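You operate a simulated robot arm through the tools that you are given. There is no shell and no other tool.

You run a simulated robot arm. Do the job below in one go: nothing can be reset, and whatever is moved stays where it is left.

Task
Wet the mix until it turns dark, with the mixer running on LOW.
Fine: set the speed before you start it; the lever on the white pipe gives water; damp, not swimming; then stop the mixer, its red switch left on.

The check looks at the end state, three seconds after you hand in, the way a careful person would. Anything else that was tipped, shoved, dropped, spilled or broken makes it a failure.

Robot
A 6-joint arm with a two-finger gripper, fixed in place. Base frame: the origin is at the foot of the arm, x ahead of it, y to its left, z up. Units: mm, degrees, N and s.
With the tool pointing down near the work surface it reaches from about 260 to 820 mm from the base axis. Its first joint turns from -166.0 to 166.0 degrees. Payload 2.45 kg.
Tool frame: the origin (TCP) lies between the finger pads and is the grasp point; the fingertips stand 20 mm ahead of it; z points along the fingers, y is the line along which they close. The gripper opens to 140 mm. The gripper's body begins 168 mm behind the TCP.
Orientation is told as [roll, pitch, yaw] about the base's x, y, z axes, in that order, counted from this pose: with the fingers straight down and closing along the base's y, the tool's x points along the base's -x, its y along +y and its z along -z.

Tools
- The arm moves only by the tool arm_command. Its argument "series" is a list of rows, each an object of numbers (a shift or turn left out is 0, a gripper value left out holds the last): "rx", "ry", "rz": the turn, a rotation vector about the tool's x, y, z in degrees; "x", "y", "z": the shift along the tool's x, y, z in m; "jaw": the finger opening in m, from 0 to 0.14. In form: [{"rx": .., "ry": .., "rz": .., "x": .., "y": .., "z": .., "jaw": ..}, ...]. A call has 1 to 20 rows; each row is the pose to reach, as a shift and turn from the pose commanded when the call began, along the tool's axes at that moment. A row lasts 0.2 s, in which the tool goes at most 50 mm and 8.6 degrees; a call with a longer step from one row to the next is refused whole, and so is a gripper value outside its range. A pose out of reach is approached as far as the arm can. The call stops where the force on the tool passes 40 N (or 10 N more than at its start, if that is more) or the arm is blocked; 0.2 s more then pass. The fingers move at their own pace (about 45 mm/s each) and stop on an object; they squeeze with about 34 N. The grip force told is the motor's: it shows also when the fingers shut on nothing. Time passes only in rows, and 0.2 s behind the last, so rows that repeat a pose let the fingers close. The reply holds the time, the measured pose of the TCP, the force on the tool along the base axes, the opening and the grip force, in the units named above and with some noise, with the torque about the TCP (base axes, N m) and any sound that the robot's microphone picked up, and new pictures: "pictures" is both (left out), scene, wrist or none.
- Cameras (640 x 400 px; columns grow to the right, rows downward): "scene" is fixed at [49.6, -498.6, 1458.4]; the picture's right is [-0.10, 0.99, 0.00], its down [0.37, 0.04, -0.93] and it looks along [-0.93, -0.10, -0.37] (base axes); focal length 214 px, centre (320, 200). "wrist" rides on the gripper at [78, 11, -209] in the tool frame; the picture's right is [-0.14, 0.99, 0.00], its down [-0.92, -0.13, -0.37] and it looks along [-0.37, -0.05, 0.93] (tool axes); focal length 280 px, centre (320, 200). There is no depth. A picture from a camera that has moved, and an enlarged one, comes with that camera's place and axes in the base frame and with its lens.
- move_column(by): slides the trunk up (or, below 0, down) by that many mm; the arm rides with it, the base frame stays. It gives what a move gives, with no picture.
- zoom(camera, box): a new picture of the part [left, top, right, bottom] of that camera's present view, enlarged. It takes no simulated time.
- sign_off(): hands the job in; it is judged then, once.

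Places have to be worked out from the pictures, the camera data and where the tool is seen. Open the gripper and draw the arm clear of the work before you hand the job in, unless the task says otherwise.

The tools are called as a command line: name --argument value ..., lists and objects as JSON in quotes. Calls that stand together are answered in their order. arm_command: Moves the arm, as the interface text tells. Its arguments: {"type":"object","properties":{"series":{"type":"array"},"pictures":{"type":"string","enum":["both","scene","wrist","none"]}},"required":["series"]} The other tools are called the same way: move_column (by) slides the trunk up or down; zoom (camera, box) takes an enlarged picture of a part of a camera's view; sign_off () hands the job in.

At the start:

```text
time: 0.0
tool_pos: [187.0, -454.8, 1530.3]
tool_rot: [0.0, 0.0, -0.1]
contact_force: [0.6, -0.1, 0.3]
moment: [-0.01, 0.01, 0.0]
gripper_width: 140.0
grip_force: 0.0
trunk travel left (down, up): [-150.0, 80.0]
```

scene: 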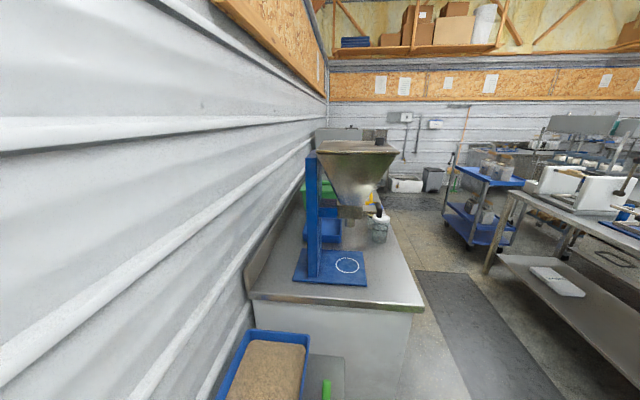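
wrist: 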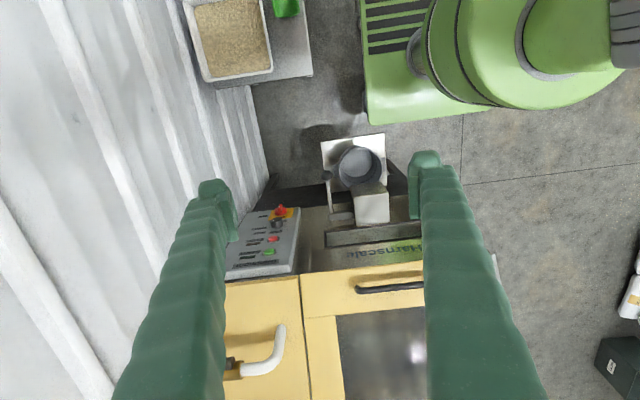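

I start by enlarging the wrist and scene views to identify the control panel, the white pipe lever and the mix.

zoom --camera "wrist" --box '[210, 180, 330, 290]'

zoom --camera "wrist" --box '[200, 120, 440, 400]'

zoom --camera "scene" --box '[220, 100, 440, 400]'

```text
3.64 times, centred on (270, 235) of wrist
camera zoom: at [110.5, -443.8, 1739.1], right [0.14, 0.99, 0.0], down [0.92, -0.13, 0.37], along [0.37, -0.05, -0.93], focal length 1020 px, centre (502, 73)
```

zoom: 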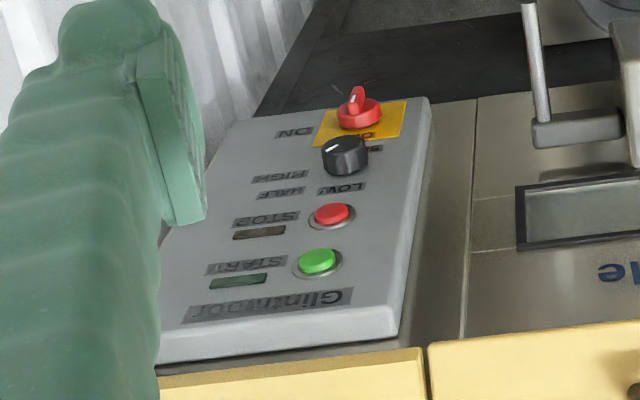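

```text
1.43 times, centred on (320, 260) of wrist
camera zoom: at [110.5, -443.8, 1739.1], right [0.14, 0.99, 0.0], down [0.92, -0.13, 0.37], along [0.37, -0.05, -0.93], focal length 401 px, centre (320, 114)
```

zoom: 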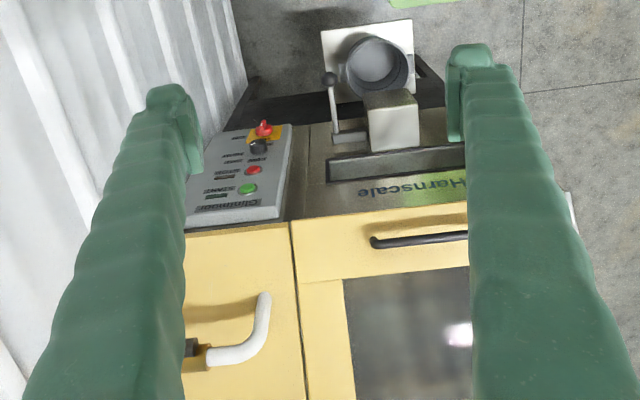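

```text
1.33 times, centred on (330, 250) of scene
camera zoom: at [49.6, -498.6, 1458.4], right [-0.1, 0.99, 0.0], down [0.37, 0.04, -0.93], along [-0.93, -0.1, -0.37], focal length 286 px, centre (307, 133)
```

zoom: 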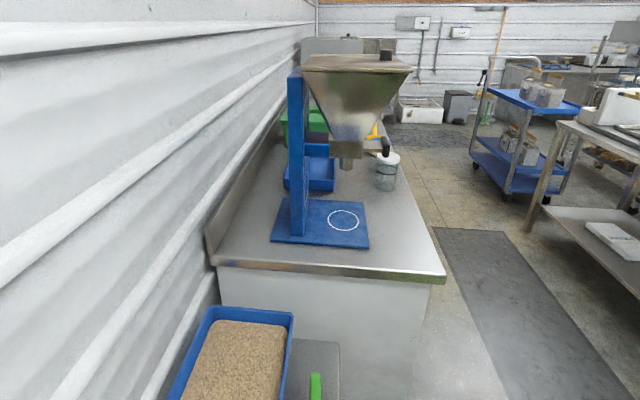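

The wrist view shows a control panel (red main switch, black speed knob with HIGH/HALF/LOW, red STOP, green START), and a white elbow pipe or handle on a yellow body. I shift the tool 100 mm toward +y in free air at the same height, to get parallax for triangulation.

arm_command --series '[{"y": 0.04}, {"y": 0.08}, {"y": 0.12}, {"y": 0.12}]' --pictures "both"

```text
time: 1.0
tool_pos: [189.7, -335.9, 1529.8]
tool_rot: [0.2, 0.1, 0.1]
contact_force: [0.2, 0.0, -0.6]
moment: [0.06, 0.03, -0.04]
gripper_width: 140.0
grip_force: 0.1
trunk travel left (down, up): [-150.0, 80.0]
camera wrist: at [111.7, -325.0, 1738.9], right [0.14, 0.99, 0.0], down [0.92, -0.13, 0.37], along [0.36, -0.05, -0.93], focal length 280 px, centre (320, 200)
```

scene: 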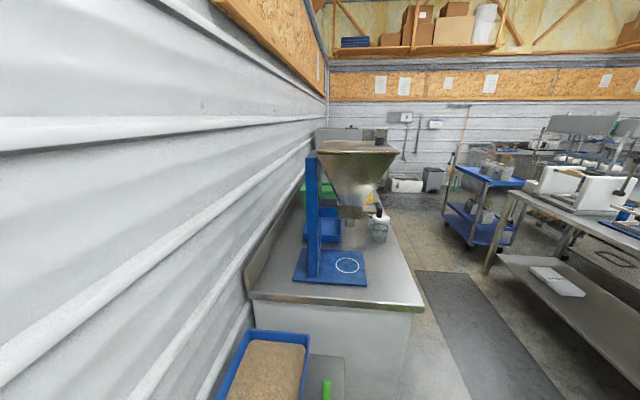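
wrist: 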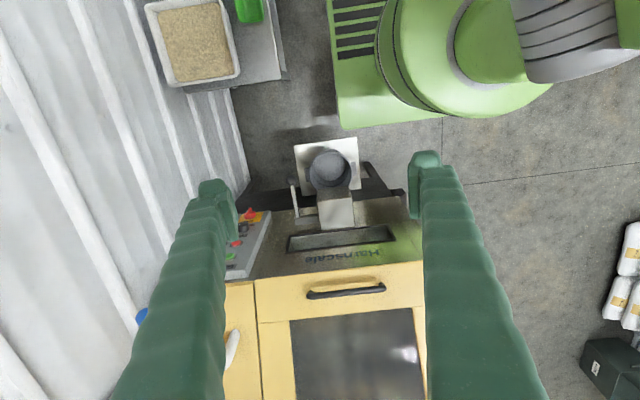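

Parallax suggests the panel sits about 0.5 m below the yellow body and that the yellow front is vertical, facing the robot. I pitch the tool about 40° so the wrist camera looks forward at the machine; this stays in free air far from it.

arm_command --series '[{"ry": -8}, {"ry": -16}, {"ry": -24}, {"ry": -32}, {"ry": -40}, {"ry": -40}]' --pictures "wrist"

```text
time: 2.4
tool_pos: [188.6, -336.6, 1530.3]
tool_rot: [-0.1, -40.2, 0.1]
contact_force: [-1.0, 0.2, 0.0]
moment: [0.03, -0.02, 0.02]
gripper_width: 139.9
grip_force: 0.0
trunk travel left (down, up): [-150.0, 80.0]
camera wrist: at [-5.6, -323.8, 1639.8], right [0.11, 0.99, 0.09], down [0.47, -0.13, 0.88], along [0.88, -0.05, -0.48], focal length 280 px, centre (320, 200)
```

wrist: 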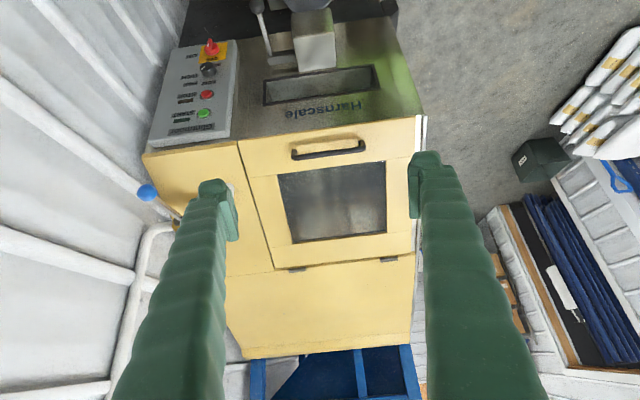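

The camera picture is upside down here (its down is world up): the machine has a steel front with the panel, a yellow lid with a window and handle, and a white pipe with a blue-knobbed lever at the wall side. I enlarge these.

zoom --camera "wrist" --box '[100, 150, 260, 250]'

zoom --camera "wrist" --box '[130, 20, 290, 150]'

zoom --camera "wrist" --box '[220, 100, 440, 380]'

```text
4.00 times, centred on (180, 200) of wrist
camera zoom: at [-5.6, -323.8, 1639.8], right [0.11, 0.99, 0.09], down [0.47, -0.13, 0.88], along [0.88, -0.05, -0.48], focal length 1122 px, centre (880, 200)
```

zoom: 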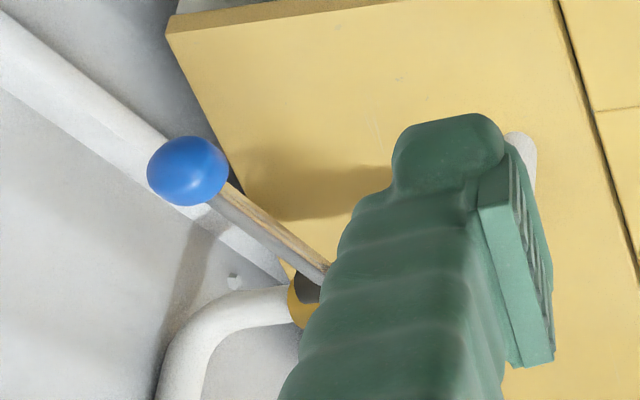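

```text
3.08 times, centred on (210, 85) of wrist
camera zoom: at [-5.6, -323.8, 1639.8], right [0.11, 0.99, 0.09], down [0.47, -0.13, 0.88], along [0.88, -0.05, -0.48], focal length 863 px, centre (658, 554)
```

zoom: 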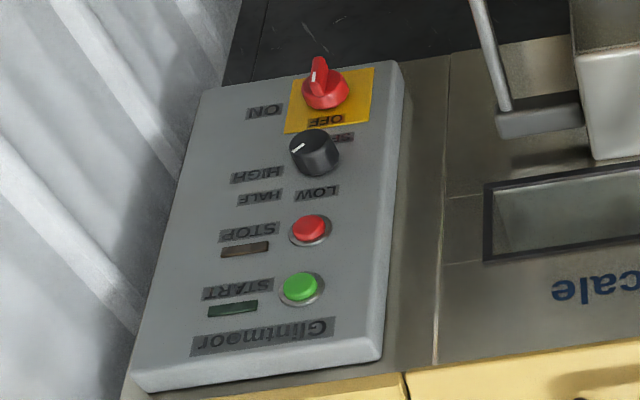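

```text
1.43 times, centred on (330, 240) of wrist
camera zoom: at [-5.6, -323.8, 1639.8], right [0.11, 0.99, 0.09], down [0.47, -0.13, 0.88], along [0.88, -0.05, -0.48], focal length 401 px, centre (306, 143)
```

zoom: 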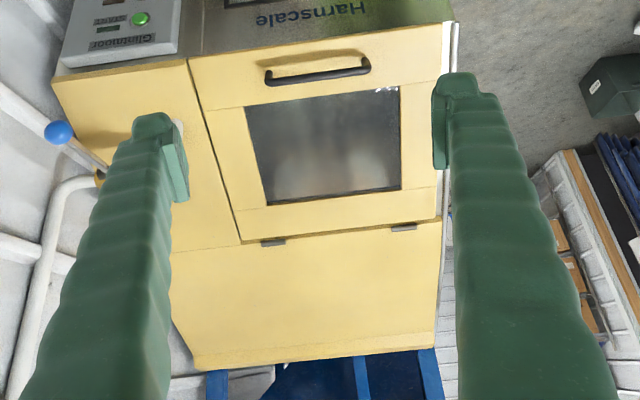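

From two views I place the panel's red switch near [522, -654, 750] and the blue lever knob near [408, -658, 1370]. I move back 110 mm toward -y, staying at least 200 mm away from both, for an unobstructed look at the valve and pipe.

arm_command --series '[{"y": -0.04}, {"y": -0.08}, {"y": -0.12}, {"y": -0.12}]' --pictures "wrist"

zoom --camera "wrist" --box '[180, 130, 400, 330]'

zoom --camera "wrist" --box '[190, 10, 330, 130]'

```text
time: 3.4
tool_pos: [188.7, -454.7, 1531.0]
tool_rot: [-0.1, -40.0, 0.1]
contact_force: [0.7, 0.0, -0.3]
moment: [-0.06, 0.03, -0.07]
gripper_width: 140.0
grip_force: 0.0
trunk travel left (down, up): [-150.0, 80.0]
camera wrist: at [-5.8, -443.2, 1642.2], right [0.11, 0.99, 0.09], down [0.47, -0.13, 0.87], along [0.88, -0.05, -0.48], focal length 280 px, centre (320, 200)
```

wrist: 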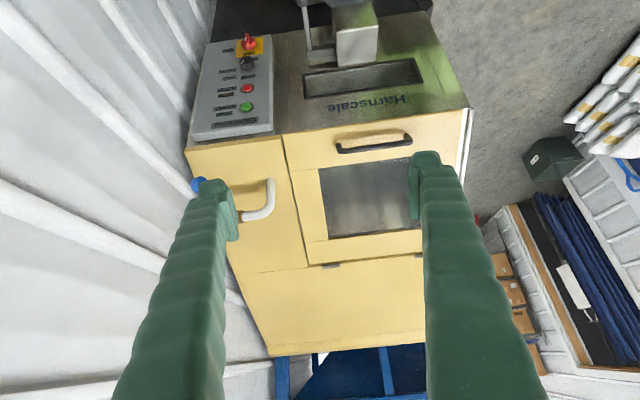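

```text
2.00 times, centred on (290, 230) of wrist
camera zoom: at [-5.8, -443.2, 1642.2], right [0.11, 0.99, 0.09], down [0.47, -0.13, 0.87], along [0.88, -0.05, -0.48], focal length 561 px, centre (380, 140)
```

zoom: 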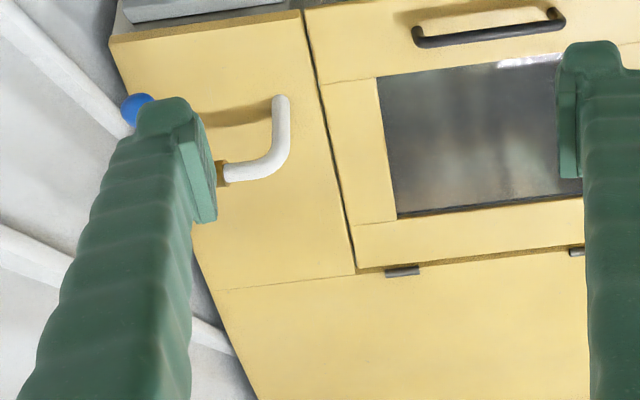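

```text
3.33 times, centred on (260, 70) of wrist
camera zoom: at [-5.8, -443.2, 1642.2], right [0.11, 0.99, 0.09], down [0.47, -0.13, 0.87], along [0.88, -0.05, -0.48], focal length 935 px, centre (520, 633)
```

zoom: 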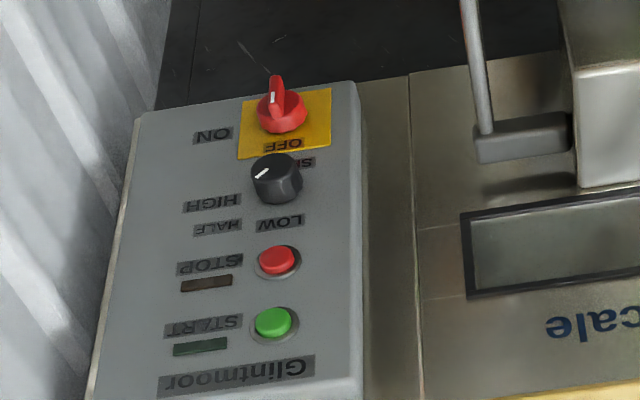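

Rays from the two views agree that the front is a nearly vertical panel at x≈530, y≈-648: switch z≈769, knob z≈860, STOP z≈955, START z≈1028. The spout tip is near [631, -613, 1218], the valve near [653, -730, 1300] and the lever knob near [497, -739, 1287]. I lower the tool to about [200, -600, 1150], pitched 65° and well short of the panel, to look at it face on.

arm_command --series '[{"x": 0.024, "y": -0.0145, "z": 0.03, "ry": -2.5}, {"x": 0.047, "y": -0.029, "z": 0.06, "ry": -5}, {"x": 0.071, "y": -0.0435, "z": 0.09, "ry": -7.5}, {"x": 0.095, "y": -0.058, "z": 0.12, "ry": -10}, {"x": 0.118, "y": -0.0725, "z": 0.15, "ry": -12.5}, {"x": 0.142, "y": -0.087, "z": 0.18, "ry": -15}, {"x": 0.166, "y": -0.1015, "z": 0.21, "ry": -17.5}, {"x": 0.189, "y": -0.116, "z": 0.24, "ry": -20}, {"x": 0.213, "y": -0.13, "z": 0.27, "ry": -22.5}, {"x": 0.2366, "y": -0.145, "z": 0.299, "ry": -25}, {"x": 0.2366, "y": -0.145, "z": 0.299, "ry": -25}]' --pictures "both"

```text
time: 5.8
tool_pos: [199.6, -601.6, 1149.0]
tool_rot: [-0.2, -65.0, 0.1]
contact_force: [-0.1, -0.3, -1.2]
moment: [0.0, 0.0, 0.0]
gripper_width: 140.0
grip_force: 0.2
trunk travel left (down, up): [-150.0, 80.0]
camera wrist: at [-22.2, -589.5, 1165.6], right [0.06, 0.99, 0.12], down [0.05, -0.13, 0.99], along [1.0, -0.05, -0.06], focal length 280 px, centre (320, 200)
```

scene: 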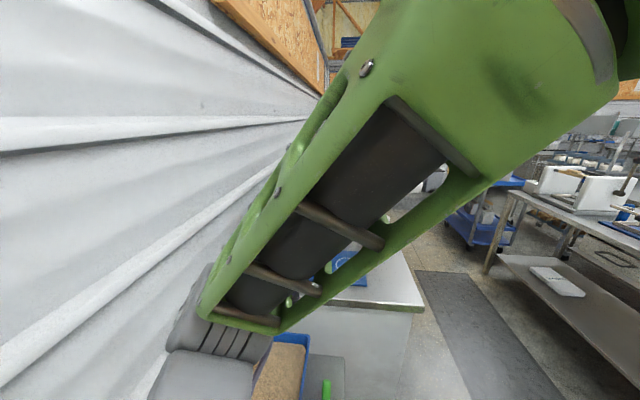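
wrist: 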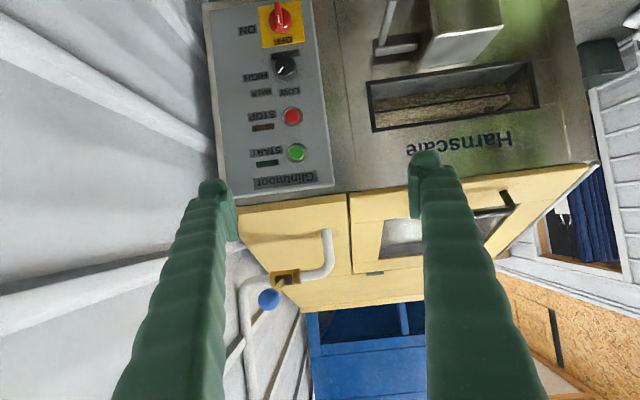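

Now the view is face-on (still upside down): the front slot window shows the mix, and the panel is clear. I enlarge the panel, the slot with the mix, the chute, and the valve.

zoom --camera "wrist" --box '[210, 0, 330, 75]'

zoom --camera "wrist" --box '[350, 0, 560, 140]'

zoom --camera "wrist" --box '[220, 190, 380, 320]'

zoom --camera "wrist" --box '[210, 70, 340, 200]'

```text
5.33 times, centred on (270, 38) of wrist
camera zoom: at [-22.2, -589.5, 1165.6], right [0.06, 0.99, 0.12], down [0.05, -0.13, 0.99], along [1.0, -0.05, -0.06], focal length 1495 px, centre (587, 1067)
```

zoom: 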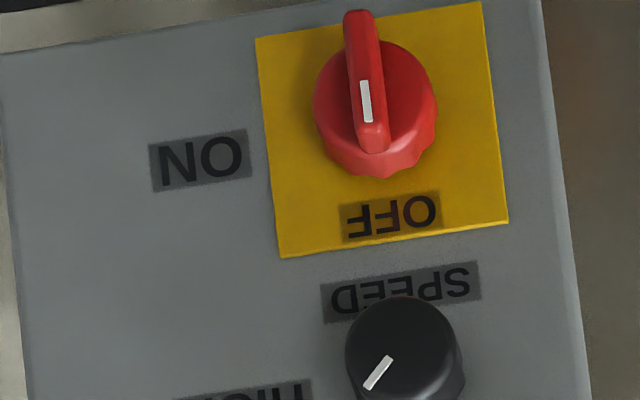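

```text
2.86 times, centred on (455, 70) of wrist
camera zoom: at [-22.2, -589.5, 1165.6], right [0.06, 0.99, 0.12], down [0.05, -0.13, 0.99], along [1.0, -0.05, -0.06], focal length 801 px, centre (-66, 571)
```

zoom: 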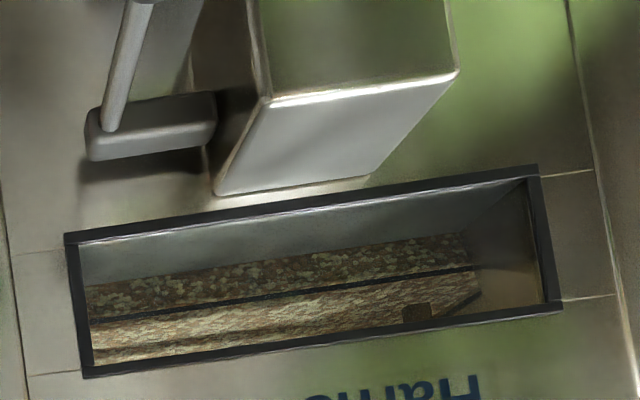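

```text
3.08 times, centred on (300, 255) of wrist
camera zoom: at [-22.2, -589.5, 1165.6], right [0.06, 0.99, 0.12], down [0.05, -0.13, 0.99], along [1.0, -0.05, -0.06], focal length 863 px, centre (382, 31)
```

zoom: 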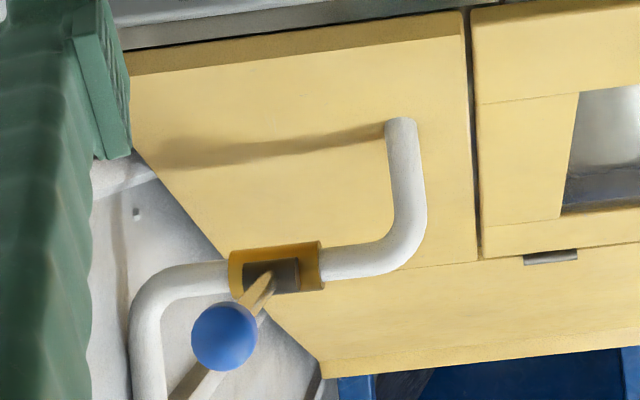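

```text
3.08 times, centred on (275, 135) of wrist
camera zoom: at [-22.2, -589.5, 1165.6], right [0.06, 0.99, 0.12], down [0.05, -0.13, 0.99], along [1.0, -0.05, -0.06], focal length 863 px, centre (458, 400)
```

zoom: 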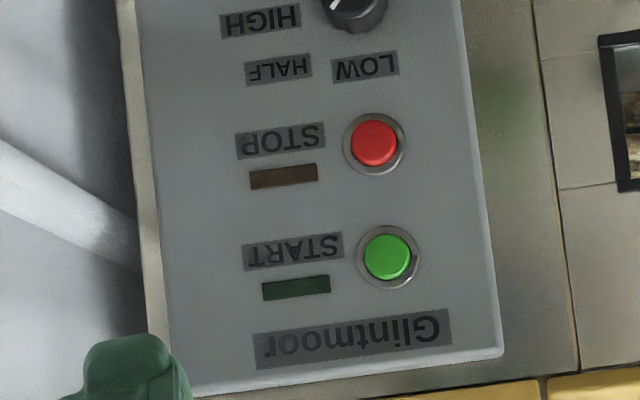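

The red switch's pointer is at OFF (up) with ON to the operator's right. The speed knob points at HALF, between HIGH and LOW, with LOW straight up. The mix shows in the slot window and is light brown. Refined positions: START [521,-648,1036], STOP [522,-648,961], knob [514,-649,860], switch [507,-646,772]. I now bring the tool horizontal at about [330,-647,800], a safe 170 mm in front of the panel.

arm_command --series '[{"x": 0.0261, "y": -0.0045, "z": 0.0266, "ry": -2.5}, {"x": 0.0522, "y": -0.0091, "z": 0.0531, "ry": -5}, {"x": 0.0784, "y": -0.0136, "z": 0.0797, "ry": -7.5}, {"x": 0.1045, "y": -0.0182, "z": 0.1063, "ry": -10}, {"x": 0.1306, "y": -0.0227, "z": 0.1329, "ry": -12.5}, {"x": 0.1567, "y": -0.0272, "z": 0.1594, "ry": -15}, {"x": 0.1828, "y": -0.0318, "z": 0.186, "ry": -17.5}, {"x": 0.209, "y": -0.0363, "z": 0.2126, "ry": -20}, {"x": 0.2351, "y": -0.0409, "z": 0.2391, "ry": -22.5}, {"x": 0.2612, "y": -0.0454, "z": 0.2657, "ry": -25}, {"x": 0.2612, "y": -0.0454, "z": 0.2657, "ry": -25}]' --pictures "both"

```text
time: 8.2
tool_pos: [311.8, -639.0, 845.8]
tool_rot: [0.3, -86.6, -0.4]
contact_force: [0.7, 0.0, 0.1]
moment: [0.0, -0.01, -0.01]
gripper_width: 139.9
grip_force: 0.0
out of reach, approached as far as the arm can: row 9, 10, 11
trunk travel left (down, up): [-150.0, 80.0]
camera wrist: at [99.8, -627.7, 780.0], right [0.01, 0.99, 0.14], down [-0.31, -0.13, 0.94], along [0.95, -0.05, 0.31], focal length 280 px, centre (320, 200)
```

scene: 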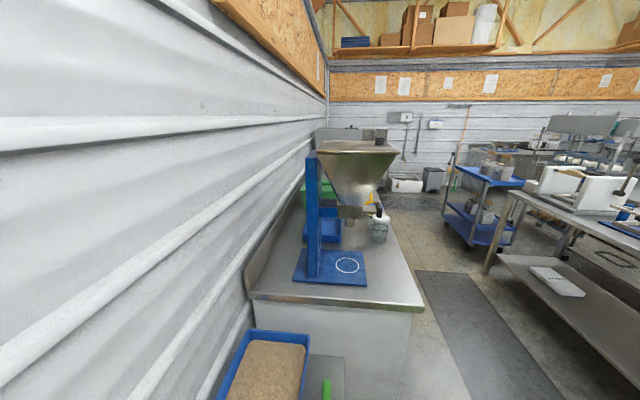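
wrist: 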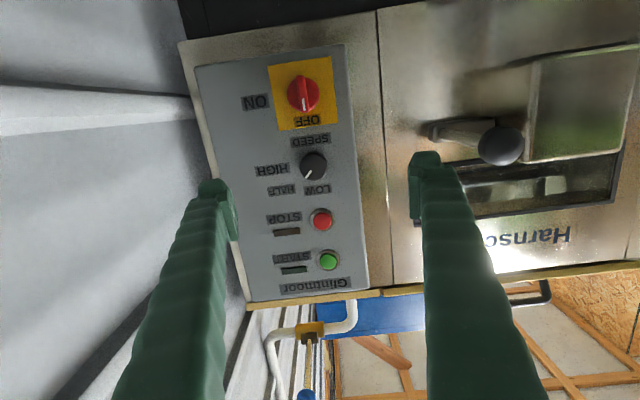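

The arm stopped short of the last rows (reach limit at this column height), at about [312,-639,846]. There is a tray behind, around x −190…30, y −815…−590, z≈710. So before lowering the trunk I will move up and forward, keeping the wrist clear of it. First I enlarge the switch and knob from this angle.

zoom --camera "wrist" --box '[240, 50, 350, 120]'

zoom --camera "wrist" --box '[240, 130, 360, 205]'

arm_command --series '[{"x": -0.04, "z": 0.0}, {"x": -0.08, "z": 0.0}, {"x": -0.12, "z": 0.0}, {"x": -0.16, "z": 0.0}, {"x": -0.2, "z": 0.0}, {"x": -0.2, "z": 0.0}]' --pictures "none"

```text
5.71 times, centred on (295, 85) of wrist
camera zoom: at [99.8, -627.7, 780.0], right [0.01, 0.99, 0.14], down [-0.31, -0.13, 0.94], along [0.95, -0.05, 0.31], focal length 1602 px, centre (463, 857)
```

zoom: 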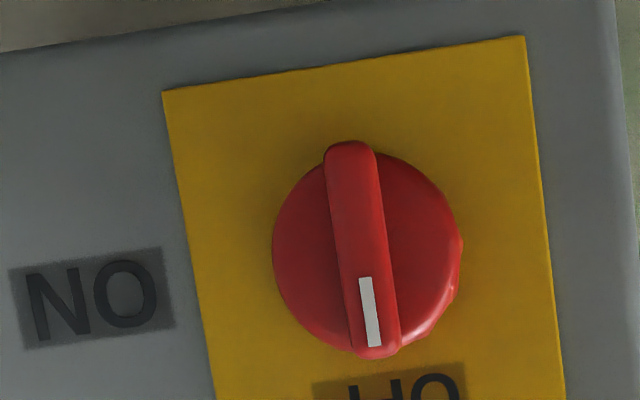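

```text
5.33 times, centred on (300, 168) of wrist
camera zoom: at [99.8, -627.7, 780.0], right [0.01, 0.99, 0.14], down [-0.31, -0.13, 0.94], along [0.95, -0.05, 0.31], focal length 1495 px, centre (427, 373)
```

zoom: 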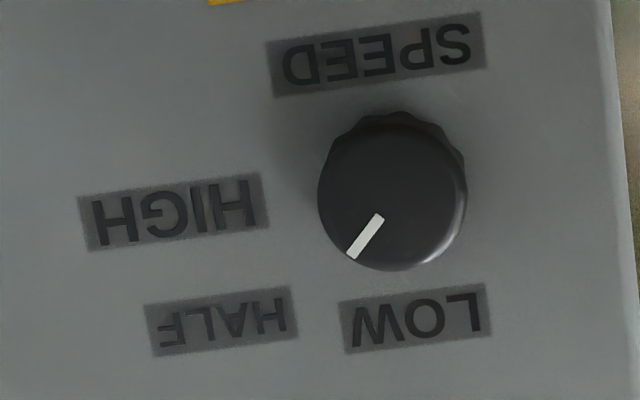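

```text
time: 9.6
tool_pos: [322.5, -639.7, 1046.1]
tool_rot: [0.0, -86.7, 0.0]
contact_force: [-0.2, 0.0, 0.7]
moment: [0.02, 0.03, -0.04]
gripper_width: 139.7
grip_force: 0.1
trunk travel left (down, up): [-150.0, 80.0]
```

The pose reference reset to the reached pose, good. The switch bar is about 13 mm thick and 55 mm long, and clearly points to OFF; the knob mark sits at HALF, 45° clockwise of LOW. I move forward to about [400,-648,1010] and square up, then lower the trunk.

arm_command --series '[{"x": 0.0118, "y": -0.0027, "z": 0.0274, "ry": -1.1}, {"x": 0.0235, "y": -0.0053, "z": 0.0547, "ry": -2.2}, {"x": 0.0353, "y": -0.008, "z": 0.0821, "ry": -3.3}, {"x": 0.0353, "y": -0.008, "z": 0.0821, "ry": -3.3}]' --pictures "none"

move_column --by -100

```text
time: 10.6
tool_pos: [403.4, -648.6, 1004.1]
tool_rot: [36.3, -90.0, -36.3]
contact_force: [1.0, 0.3, 0.6]
moment: [0.0, -0.02, 0.04]
gripper_width: 140.0
grip_force: 0.2
trunk travel left (down, up): [-150.0, 80.0]
```

```text
time: 11.9
tool_pos: [402.4, -649.3, 906.3]
tool_rot: [-33.1, -90.1, 33.2]
contact_force: [1.1, 0.1, -0.9]
moment: [0.02, 0.02, 0.06]
gripper_width: 139.7
grip_force: 0.1
trunk travel left (down, up): [-50.0, 180.0]
```

Trunk lowered by 100 without contact and the tool is now at z≈906. I lower the remaining 50 mm and look.

move_column --by -50

arm_command --series '[{"x": 0.0}]' --pictures "both"

```text
time: 12.8
tool_pos: [403.4, -647.8, 855.6]
tool_rot: [-36.2, -90.0, 36.2]
contact_force: [0.3, 1.1, 0.9]
moment: [0.0, 0.02, -0.04]
gripper_width: 140.2
grip_force: 0.1
trunk travel left (down, up): [0.0, 230.0]
```

```text
time: 13.2
tool_pos: [401.3, -648.4, 855.4]
tool_rot: [-5.3, -90.0, 5.2]
contact_force: [0.5, -0.4, -0.5]
moment: [-0.03, 0.0, 0.0]
gripper_width: 140.2
grip_force: 0.0
trunk travel left (down, up): [0.0, 230.0]
camera wrist: at [194.2, -636.5, 777.4], right [0.0, 0.99, 0.14], down [-0.37, -0.13, 0.92], along [0.93, -0.05, 0.36], focal length 280 px, centre (320, 200)
```

scene: 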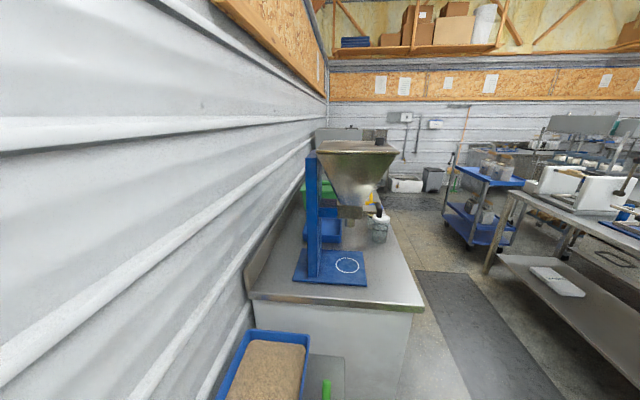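
wrist: 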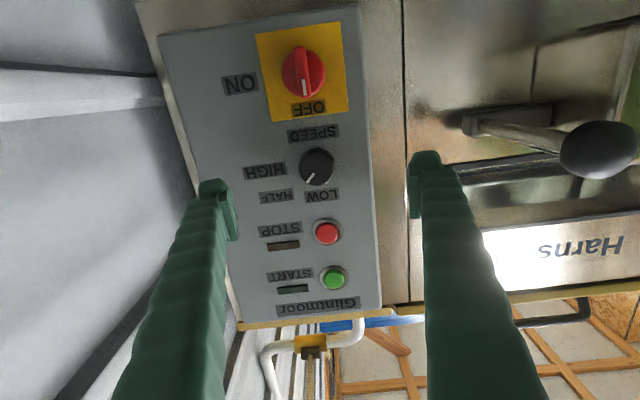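

Reached [402,-648,855] with the trunk fully down. I enlarge the switch and knob here for precise triangulation against the earlier view.

zoom --camera "wrist" --box '[240, 15, 370, 125]'

zoom --camera "wrist" --box '[240, 120, 400, 310]'

```text
3.64 times, centred on (305, 70) of wrist
camera zoom: at [194.2, -636.5, 777.4], right [0.0, 0.99, 0.14], down [-0.37, -0.13, 0.92], along [0.93, -0.05, 0.36], focal length 1020 px, centre (374, 673)
```

zoom: 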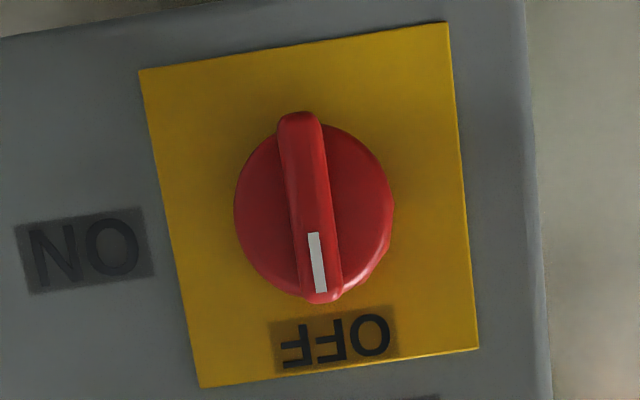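

```text
2.11 times, centred on (320, 215) of wrist
camera zoom: at [194.2, -636.5, 777.4], right [0.0, 0.99, 0.14], down [-0.37, -0.13, 0.92], along [0.93, -0.05, 0.36], focal length 590 px, centre (320, 168)
```

zoom: 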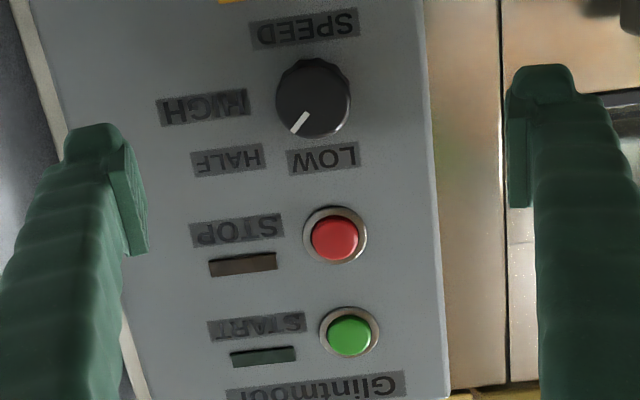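

Bar front face is at about x=508, z=758, y≈-651, the switch disc face at x≈523, the knob at [515,-652,860] and the buttons at x≈534, z≈956 and 1032. I move level with the switch at [440,-651,758] and part-close the fingers to 60 mm.

arm_command --series '[{"x": 0.033, "y": -0.001, "z": 0.0, "jaw": 0.06}, {"x": 0.066, "y": -0.002, "z": 0.01}, {"x": 0.097, "y": -0.003, "z": 0.02}, {"x": 0.097, "y": -0.003, "z": 0.04}, {"x": 0.097, "y": -0.003, "z": 0.04}]' --pictures "wrist"

```text
time: 14.4
tool_pos: [442.7, -652.0, 758.6]
tool_rot: [-13.3, -90.0, 13.3]
contact_force: [-0.1, 0.2, 0.4]
moment: [-0.01, 0.01, -0.02]
gripper_width: 60.1
grip_force: 0.1
trunk travel left (down, up): [0.0, 230.0]
camera wrist: at [234.6, -639.4, 680.4], right [0.0, 0.99, 0.14], down [-0.37, -0.13, 0.92], along [0.93, -0.05, 0.36], focal length 280 px, centre (320, 200)
```

wrist: 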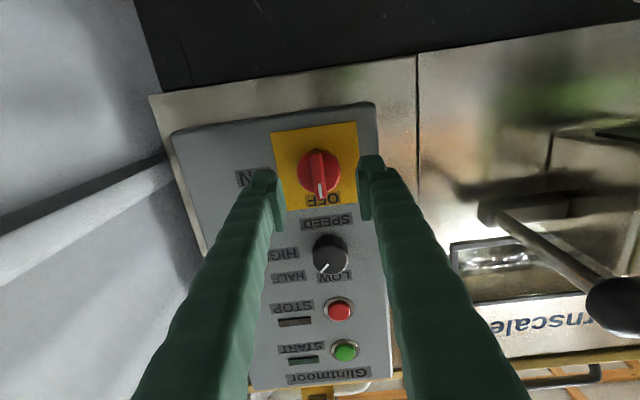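

The fingers straddle the switch well. I check the centring with a closer picture before going in.

zoom --camera "wrist" --box '[250, 110, 390, 220]'

```text
3.64 times, centred on (320, 165) of wrist
camera zoom: at [234.6, -639.4, 680.4], right [0.0, 0.99, 0.14], down [-0.37, -0.13, 0.92], along [0.93, -0.05, 0.36], focal length 1020 px, centre (320, 327)
```

zoom: 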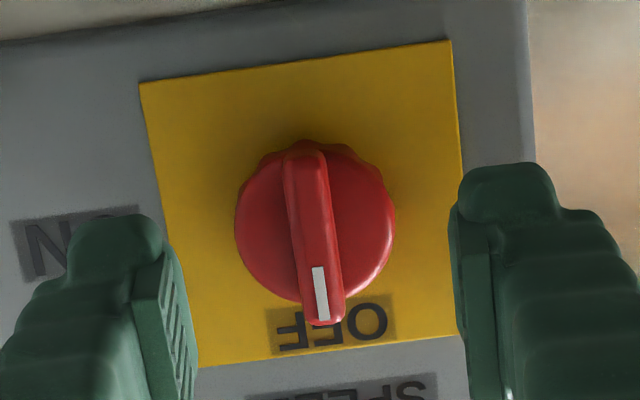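

The bar centre is about 2 mm higher and 2 mm toward -y of the tool axis. I correct, advance so the tips overlap the bar (TCP x≈497), and close on it.

arm_command --series '[{"x": -0.002, "y": -0.002, "z": 0.02}, {"x": -0.002, "y": -0.002, "z": 0.04}, {"x": -0.002, "y": -0.002, "z": 0.048}, {"x": -0.002, "y": -0.002, "z": 0.055}, {"x": -0.002, "y": -0.002, "z": 0.055}]' --pictures "wrist"

zoom --camera "wrist" --box '[250, 110, 390, 220]'

```text
time: 15.7
tool_pos: [498.5, -653.4, 761.4]
tool_rot: [-2.4, -90.0, 2.3]
contact_force: [0.4, -0.8, -0.3]
moment: [0.0, 0.03, -0.01]
gripper_width: 60.5
grip_force: 0.1
trunk travel left (down, up): [0.0, 230.0]
camera wrist: at [289.0, -641.1, 682.8], right [0.0, 0.99, 0.14], down [-0.37, -0.13, 0.92], along [0.93, -0.05, 0.36], focal length 280 px, centre (320, 200)
```

wrist: 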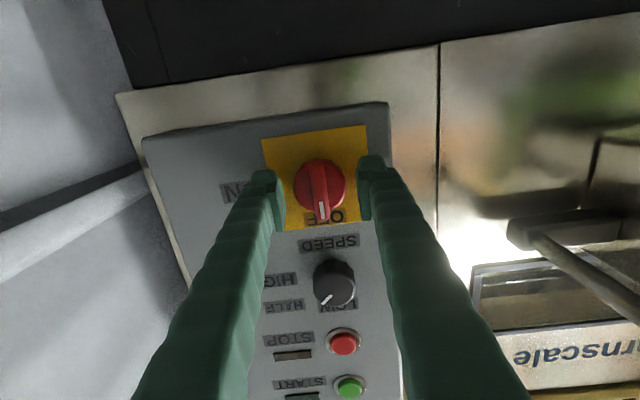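

```text
3.64 times, centred on (320, 165) of wrist
camera zoom: at [289.0, -641.1, 682.8], right [0.0, 0.99, 0.14], down [-0.37, -0.13, 0.92], along [0.93, -0.05, 0.36], focal length 1020 px, centre (320, 327)
```

zoom: 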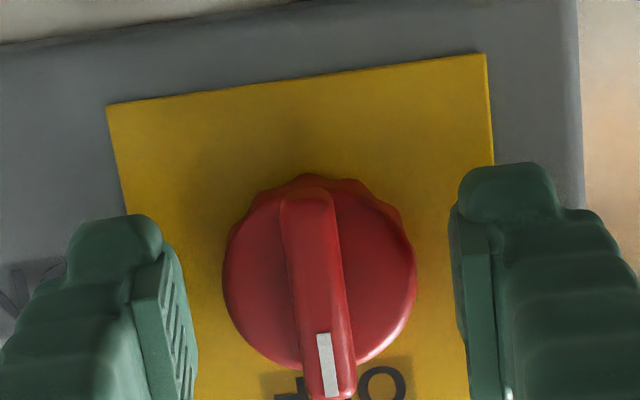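

Centring matches the predicted axis. I close the fingers on the bar now.

arm_command --series '[{"z": 0.0015, "jaw": 0.06}, {"z": 0.003, "jaw": 0.04}, {"z": 0.003, "jaw": 0.02}, {"z": 0.003, "jaw": 0.0}, {"z": 0.003, "jaw": 0.0}, {"z": 0.003, "jaw": 0.0}]' --pictures "wrist"

zoom --camera "wrist" --box '[250, 110, 390, 220]'

```text
time: 16.5
tool_pos: [491.1, -651.6, 759.8]
tool_rot: [99.8, -89.6, -99.8]
contact_force: [-47.9, 19.3, 2.5]
moment: [0.03, -0.01, 1.25]
gripper_width: 16.2
grip_force: 8.7
trunk travel left (down, up): [0.0, 230.0]
stopped in row 4: the force on the tool passed its limit at 46 N (the readings are from after the stop); the commanded pose is now the measured one
camera wrist: at [282.5, -639.5, 680.8], right [0.0, 0.99, 0.14], down [-0.37, -0.13, 0.92], along [0.93, -0.05, 0.37], focal length 280 px, centre (320, 200)
```

wrist: 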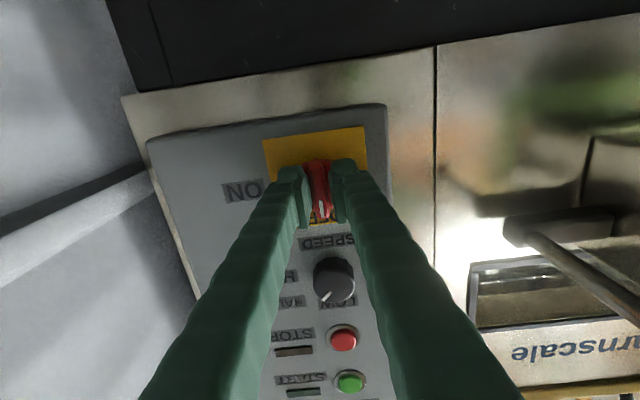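

```text
3.64 times, centred on (320, 165) of wrist
camera zoom: at [282.5, -639.5, 680.8], right [0.0, 0.99, 0.14], down [-0.37, -0.13, 0.92], along [0.93, -0.05, 0.37], focal length 1020 px, centre (320, 327)
```

zoom: 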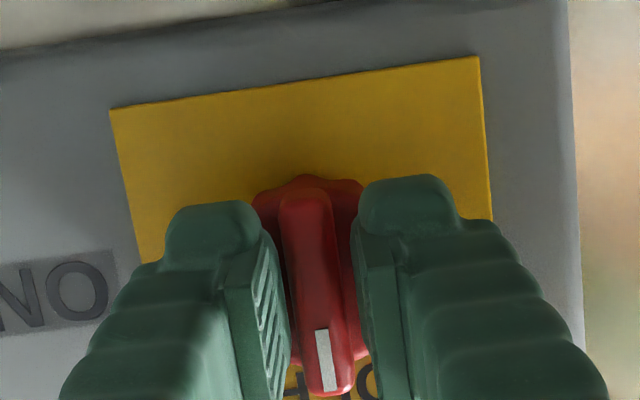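

The fingertips pressed on the disc face (48 N), so the disc face is at about x≈511. I back off 4 mm and see the force drop before finishing the grip.

arm_command --series '[{"z": -0.002, "jaw": 0.03}, {"z": -0.004, "jaw": 0.03}, {"z": -0.004, "jaw": 0.03}]' --pictures "wrist"

zoom --camera "wrist" --box '[250, 110, 390, 220]'

```text
time: 17.3
tool_pos: [491.4, -655.4, 758.8]
tool_rot: [75.5, -89.9, -75.8]
contact_force: [-34.2, -2.1, -5.1]
moment: [-0.02, 0.1, 0.14]
gripper_width: 22.0
grip_force: 0.2
trunk travel left (down, up): [0.0, 230.0]
camera wrist: at [282.6, -641.9, 681.3], right [0.01, 0.99, 0.14], down [-0.37, -0.13, 0.92], along [0.93, -0.06, 0.36], focal length 280 px, centre (320, 200)
```

wrist: 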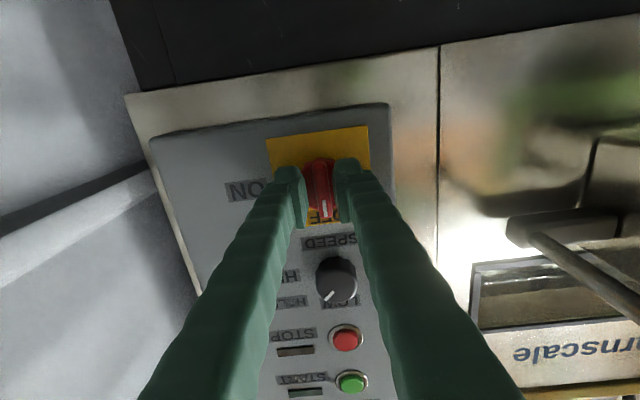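

```text
3.64 times, centred on (320, 165) of wrist
camera zoom: at [282.6, -641.9, 681.3], right [0.01, 0.99, 0.14], down [-0.37, -0.13, 0.92], along [0.93, -0.06, 0.36], focal length 1020 px, centre (320, 327)
```

zoom: 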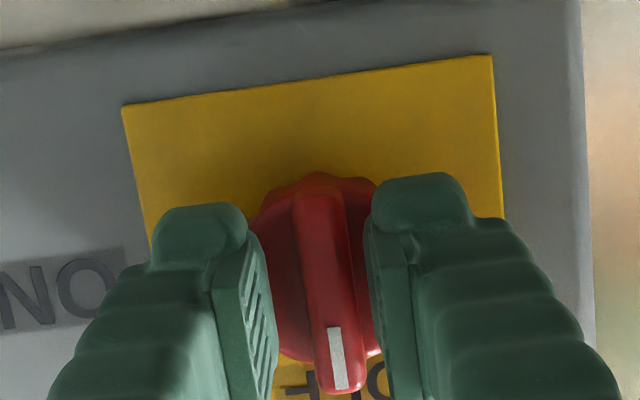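

Still 34 N axial. I back off further in small steps and re-read.

arm_command --series '[{"z": -0.003, "jaw": 0.03}, {"z": -0.006, "jaw": 0.03}, {"z": -0.006, "jaw": 0.03}]' --pictures "none"

```text
time: 18.1
tool_pos: [487.2, -651.9, 758.8]
tool_rot: [67.7, -89.9, -67.5]
contact_force: [-0.2, 0.2, -0.7]
moment: [-0.02, 0.03, 0.01]
gripper_width: 30.0
grip_force: 0.0
trunk travel left (down, up): [0.0, 230.0]
```

Free of contact at x≈487 (tips ≈507). I close on the bar here.

arm_command --series '[{"jaw": 0.02}, {"jaw": 0.01}, {"jaw": 0.0}, {"jaw": 0.0}]' --pictures "wrist"

zoom --camera "wrist" --box '[250, 110, 390, 220]'

```text
time: 19.1
tool_pos: [486.8, -653.8, 758.6]
tool_rot: [64.5, -89.8, -64.5]
contact_force: [3.4, 2.0, 1.2]
moment: [-0.01, -0.1, 0.04]
gripper_width: 11.1
grip_force: 38.8
trunk travel left (down, up): [0.0, 230.0]
camera wrist: at [278.8, -640.7, 681.0], right [0.0, 0.99, 0.14], down [-0.37, -0.13, 0.92], along [0.93, -0.05, 0.36], focal length 280 px, centre (320, 200)
```

wrist: 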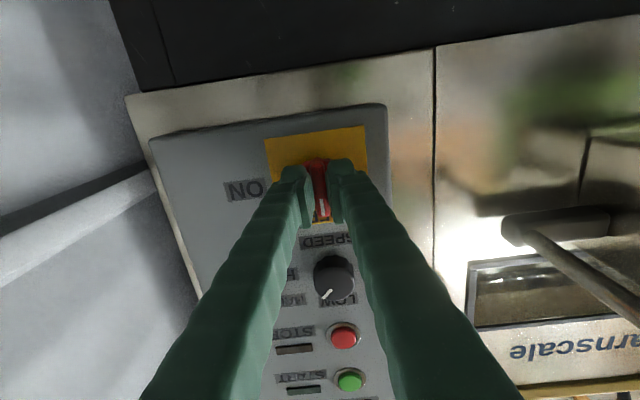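

```text
3.64 times, centred on (320, 165) of wrist
camera zoom: at [278.8, -640.7, 681.0], right [0.0, 0.99, 0.14], down [-0.37, -0.13, 0.92], along [0.93, -0.05, 0.36], focal length 1020 px, centre (320, 327)
```

zoom: 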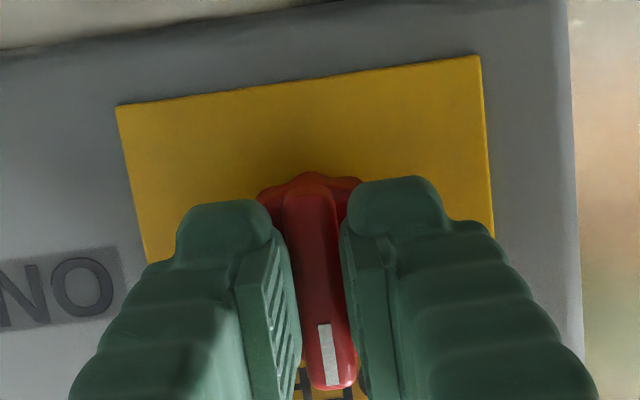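

Firm grip on the bar (11 mm, 39 N). I turn clockwise as the operator sees it (+rz about the tool axis) by 24° first to check direction and resistance.

arm_command --series '[{"rz": 8}, {"rz": 16}, {"rz": 24}, {"rz": 24}]' --pictures "wrist"

zoom --camera "wrist" --box '[230, 90, 410, 240]'

```text
time: 20.1
tool_pos: [488.0, -653.1, 758.5]
tool_rot: [89.9, -65.8, -89.8]
contact_force: [5.5, 8.5, 3.4]
moment: [0.01, 0.11, 0.17]
gripper_width: 11.0
grip_force: 38.0
trunk travel left (down, up): [0.0, 230.0]
camera wrist: at [278.8, -609.4, 692.4], right [0.0, 0.85, 0.53], down [-0.37, -0.49, 0.79], along [0.93, -0.2, 0.31], focal length 280 px, centre (320, 200)
```

wrist: 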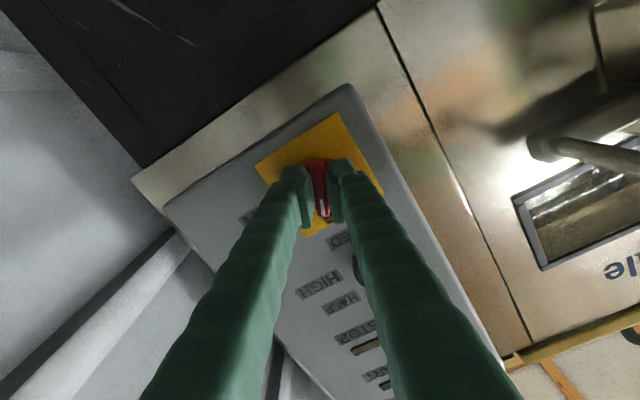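

```text
2.67 times, centred on (320, 165) of wrist
camera zoom: at [278.8, -609.4, 692.4], right [0.0, 0.85, 0.53], down [-0.37, -0.49, 0.79], along [0.93, -0.2, 0.31], focal length 748 px, centre (320, 293)
```

zoom: 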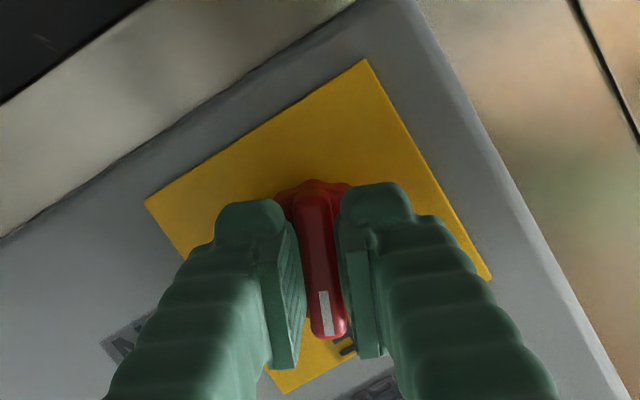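

The switch turns with the gripper, toward ON, with low resistance. I continue to the full 90°.

arm_command --series '[{"rz": 8}, {"rz": 16}, {"rz": 24}, {"rz": 32}, {"rz": 40}, {"rz": 48}, {"rz": 56}, {"rz": 64}, {"rz": 66}, {"rz": 66}]' --pictures "wrist"

zoom --camera "wrist" --box '[200, 60, 440, 260]'

```text
time: 22.3
tool_pos: [487.5, -651.7, 759.8]
tool_rot: [90.0, 0.0, -90.0]
contact_force: [7.8, 20.0, 9.3]
moment: [-0.02, -0.07, 0.41]
gripper_width: 10.9
grip_force: 37.8
trunk travel left (down, up): [0.0, 230.0]
camera wrist: at [278.8, -572.7, 771.2], right [0.0, -0.14, 0.99], down [-0.37, -0.92, -0.13], along [0.93, -0.37, -0.05], focal length 280 px, centre (320, 200)
```

wrist: 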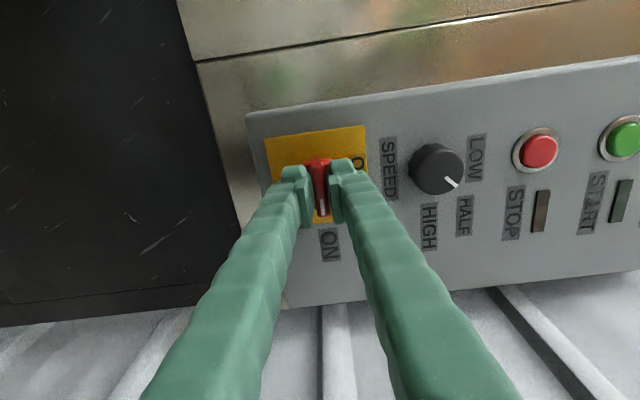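

```text
2.00 times, centred on (320, 160) of wrist
camera zoom: at [278.8, -572.7, 771.2], right [0.0, -0.14, 0.99], down [-0.37, -0.92, -0.13], along [0.93, -0.37, -0.05], focal length 561 px, centre (320, 280)
```

zoom: 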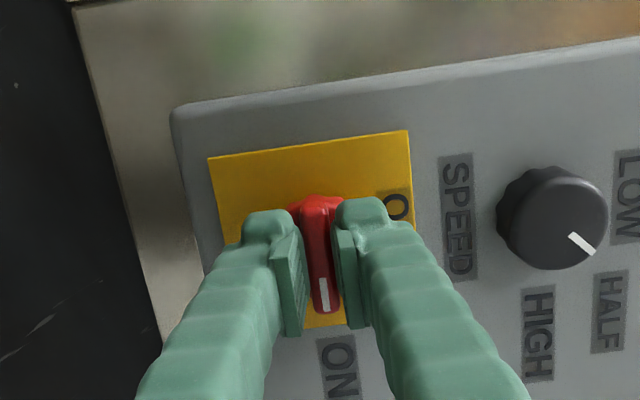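

The switch is at ON, with the mark facing the ON label. I open the fingers and retreat 60 mm to check it stays.

arm_command --series '[{"jaw": 0.03}, {"jaw": 0.05}, {"jaw": 0.05}, {"z": -0.03}, {"z": -0.06}, {"z": -0.09}, {"z": -0.09}]' --pictures "wrist"

zoom --camera "wrist" --box '[240, 80, 500, 260]'

```text
time: 23.9
tool_pos: [395.6, -653.6, 759.7]
tool_rot: [89.9, 0.2, -90.1]
contact_force: [-0.7, -0.2, -0.4]
moment: [-0.02, -0.02, -0.03]
gripper_width: 50.0
grip_force: 0.1
trunk travel left (down, up): [0.0, 230.0]
camera wrist: at [187.4, -573.4, 770.7], right [0.0, -0.14, 0.99], down [-0.37, -0.92, -0.13], along [0.93, -0.37, -0.05], focal length 280 px, centre (320, 200)
```

wrist: 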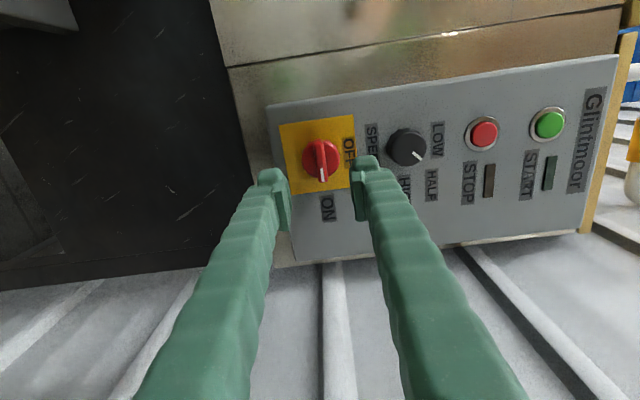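

```text
2.22 times, centred on (370, 170) of wrist
camera zoom: at [187.4, -573.4, 770.7], right [0.0, -0.14, 0.99], down [-0.37, -0.92, -0.13], along [0.93, -0.37, -0.05], focal length 623 px, centre (209, 267)
```

zoom: 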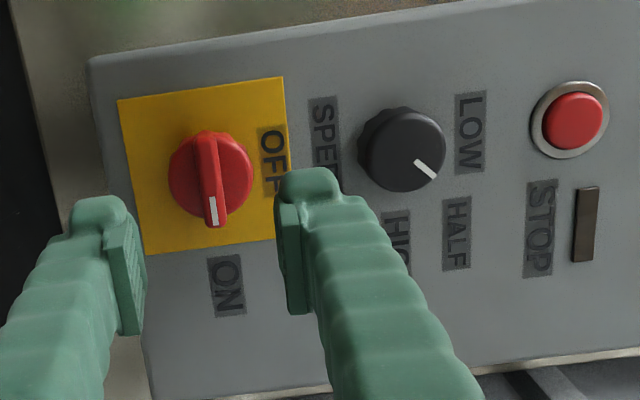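

The switch stays at ON. Next the speed knob: I move up 100 mm to z≈860 with the fingers opened to 70 mm, at x≈440.

arm_command --series '[{"y": 0.033, "x": 0.001, "jaw": 0.07}, {"y": 0.066, "x": 0.001, "z": 0.015}, {"y": 0.1, "x": 0.001, "z": 0.03}, {"y": 0.1, "x": 0.001, "z": 0.045}, {"y": 0.1, "x": 0.001, "z": 0.045}]' --pictures "wrist"

zoom --camera "wrist" --box '[240, 90, 400, 260]'

```text
time: 25.1
tool_pos: [442.9, -652.0, 859.3]
tool_rot: [89.9, 0.2, -90.2]
contact_force: [-0.1, -0.7, 0.7]
moment: [-0.01, 0.0, 0.07]
gripper_width: 69.8
grip_force: 0.1
trunk travel left (down, up): [0.0, 230.0]
camera wrist: at [234.8, -572.6, 870.5], right [0.0, -0.14, 0.99], down [-0.37, -0.92, -0.13], along [0.93, -0.37, -0.05], focal length 280 px, centre (320, 200)
```

wrist: 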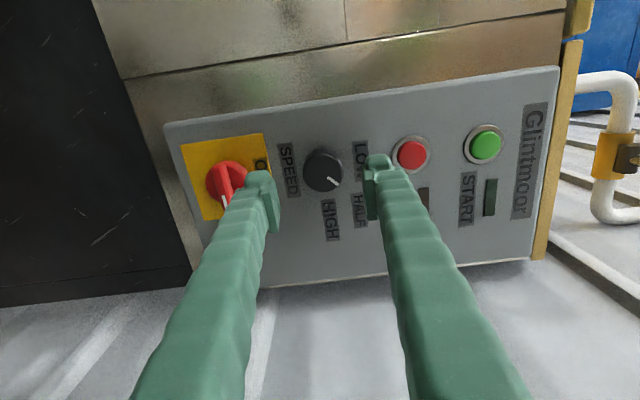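

```text
2.35 times, centred on (320, 175) of wrist
camera zoom: at [234.8, -572.6, 870.5], right [0.0, -0.14, 0.99], down [-0.37, -0.92, -0.13], along [0.93, -0.37, -0.05], focal length 660 px, centre (320, 259)
```

zoom: 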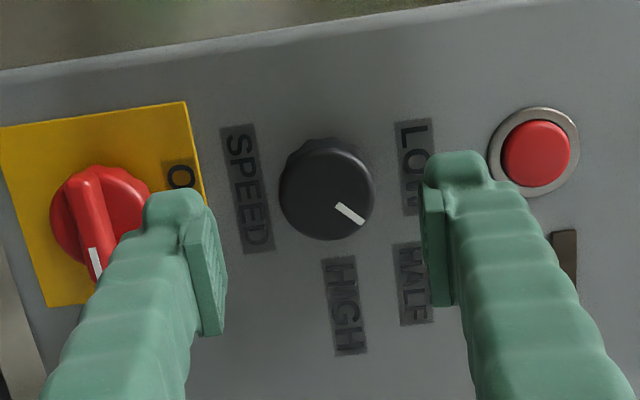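

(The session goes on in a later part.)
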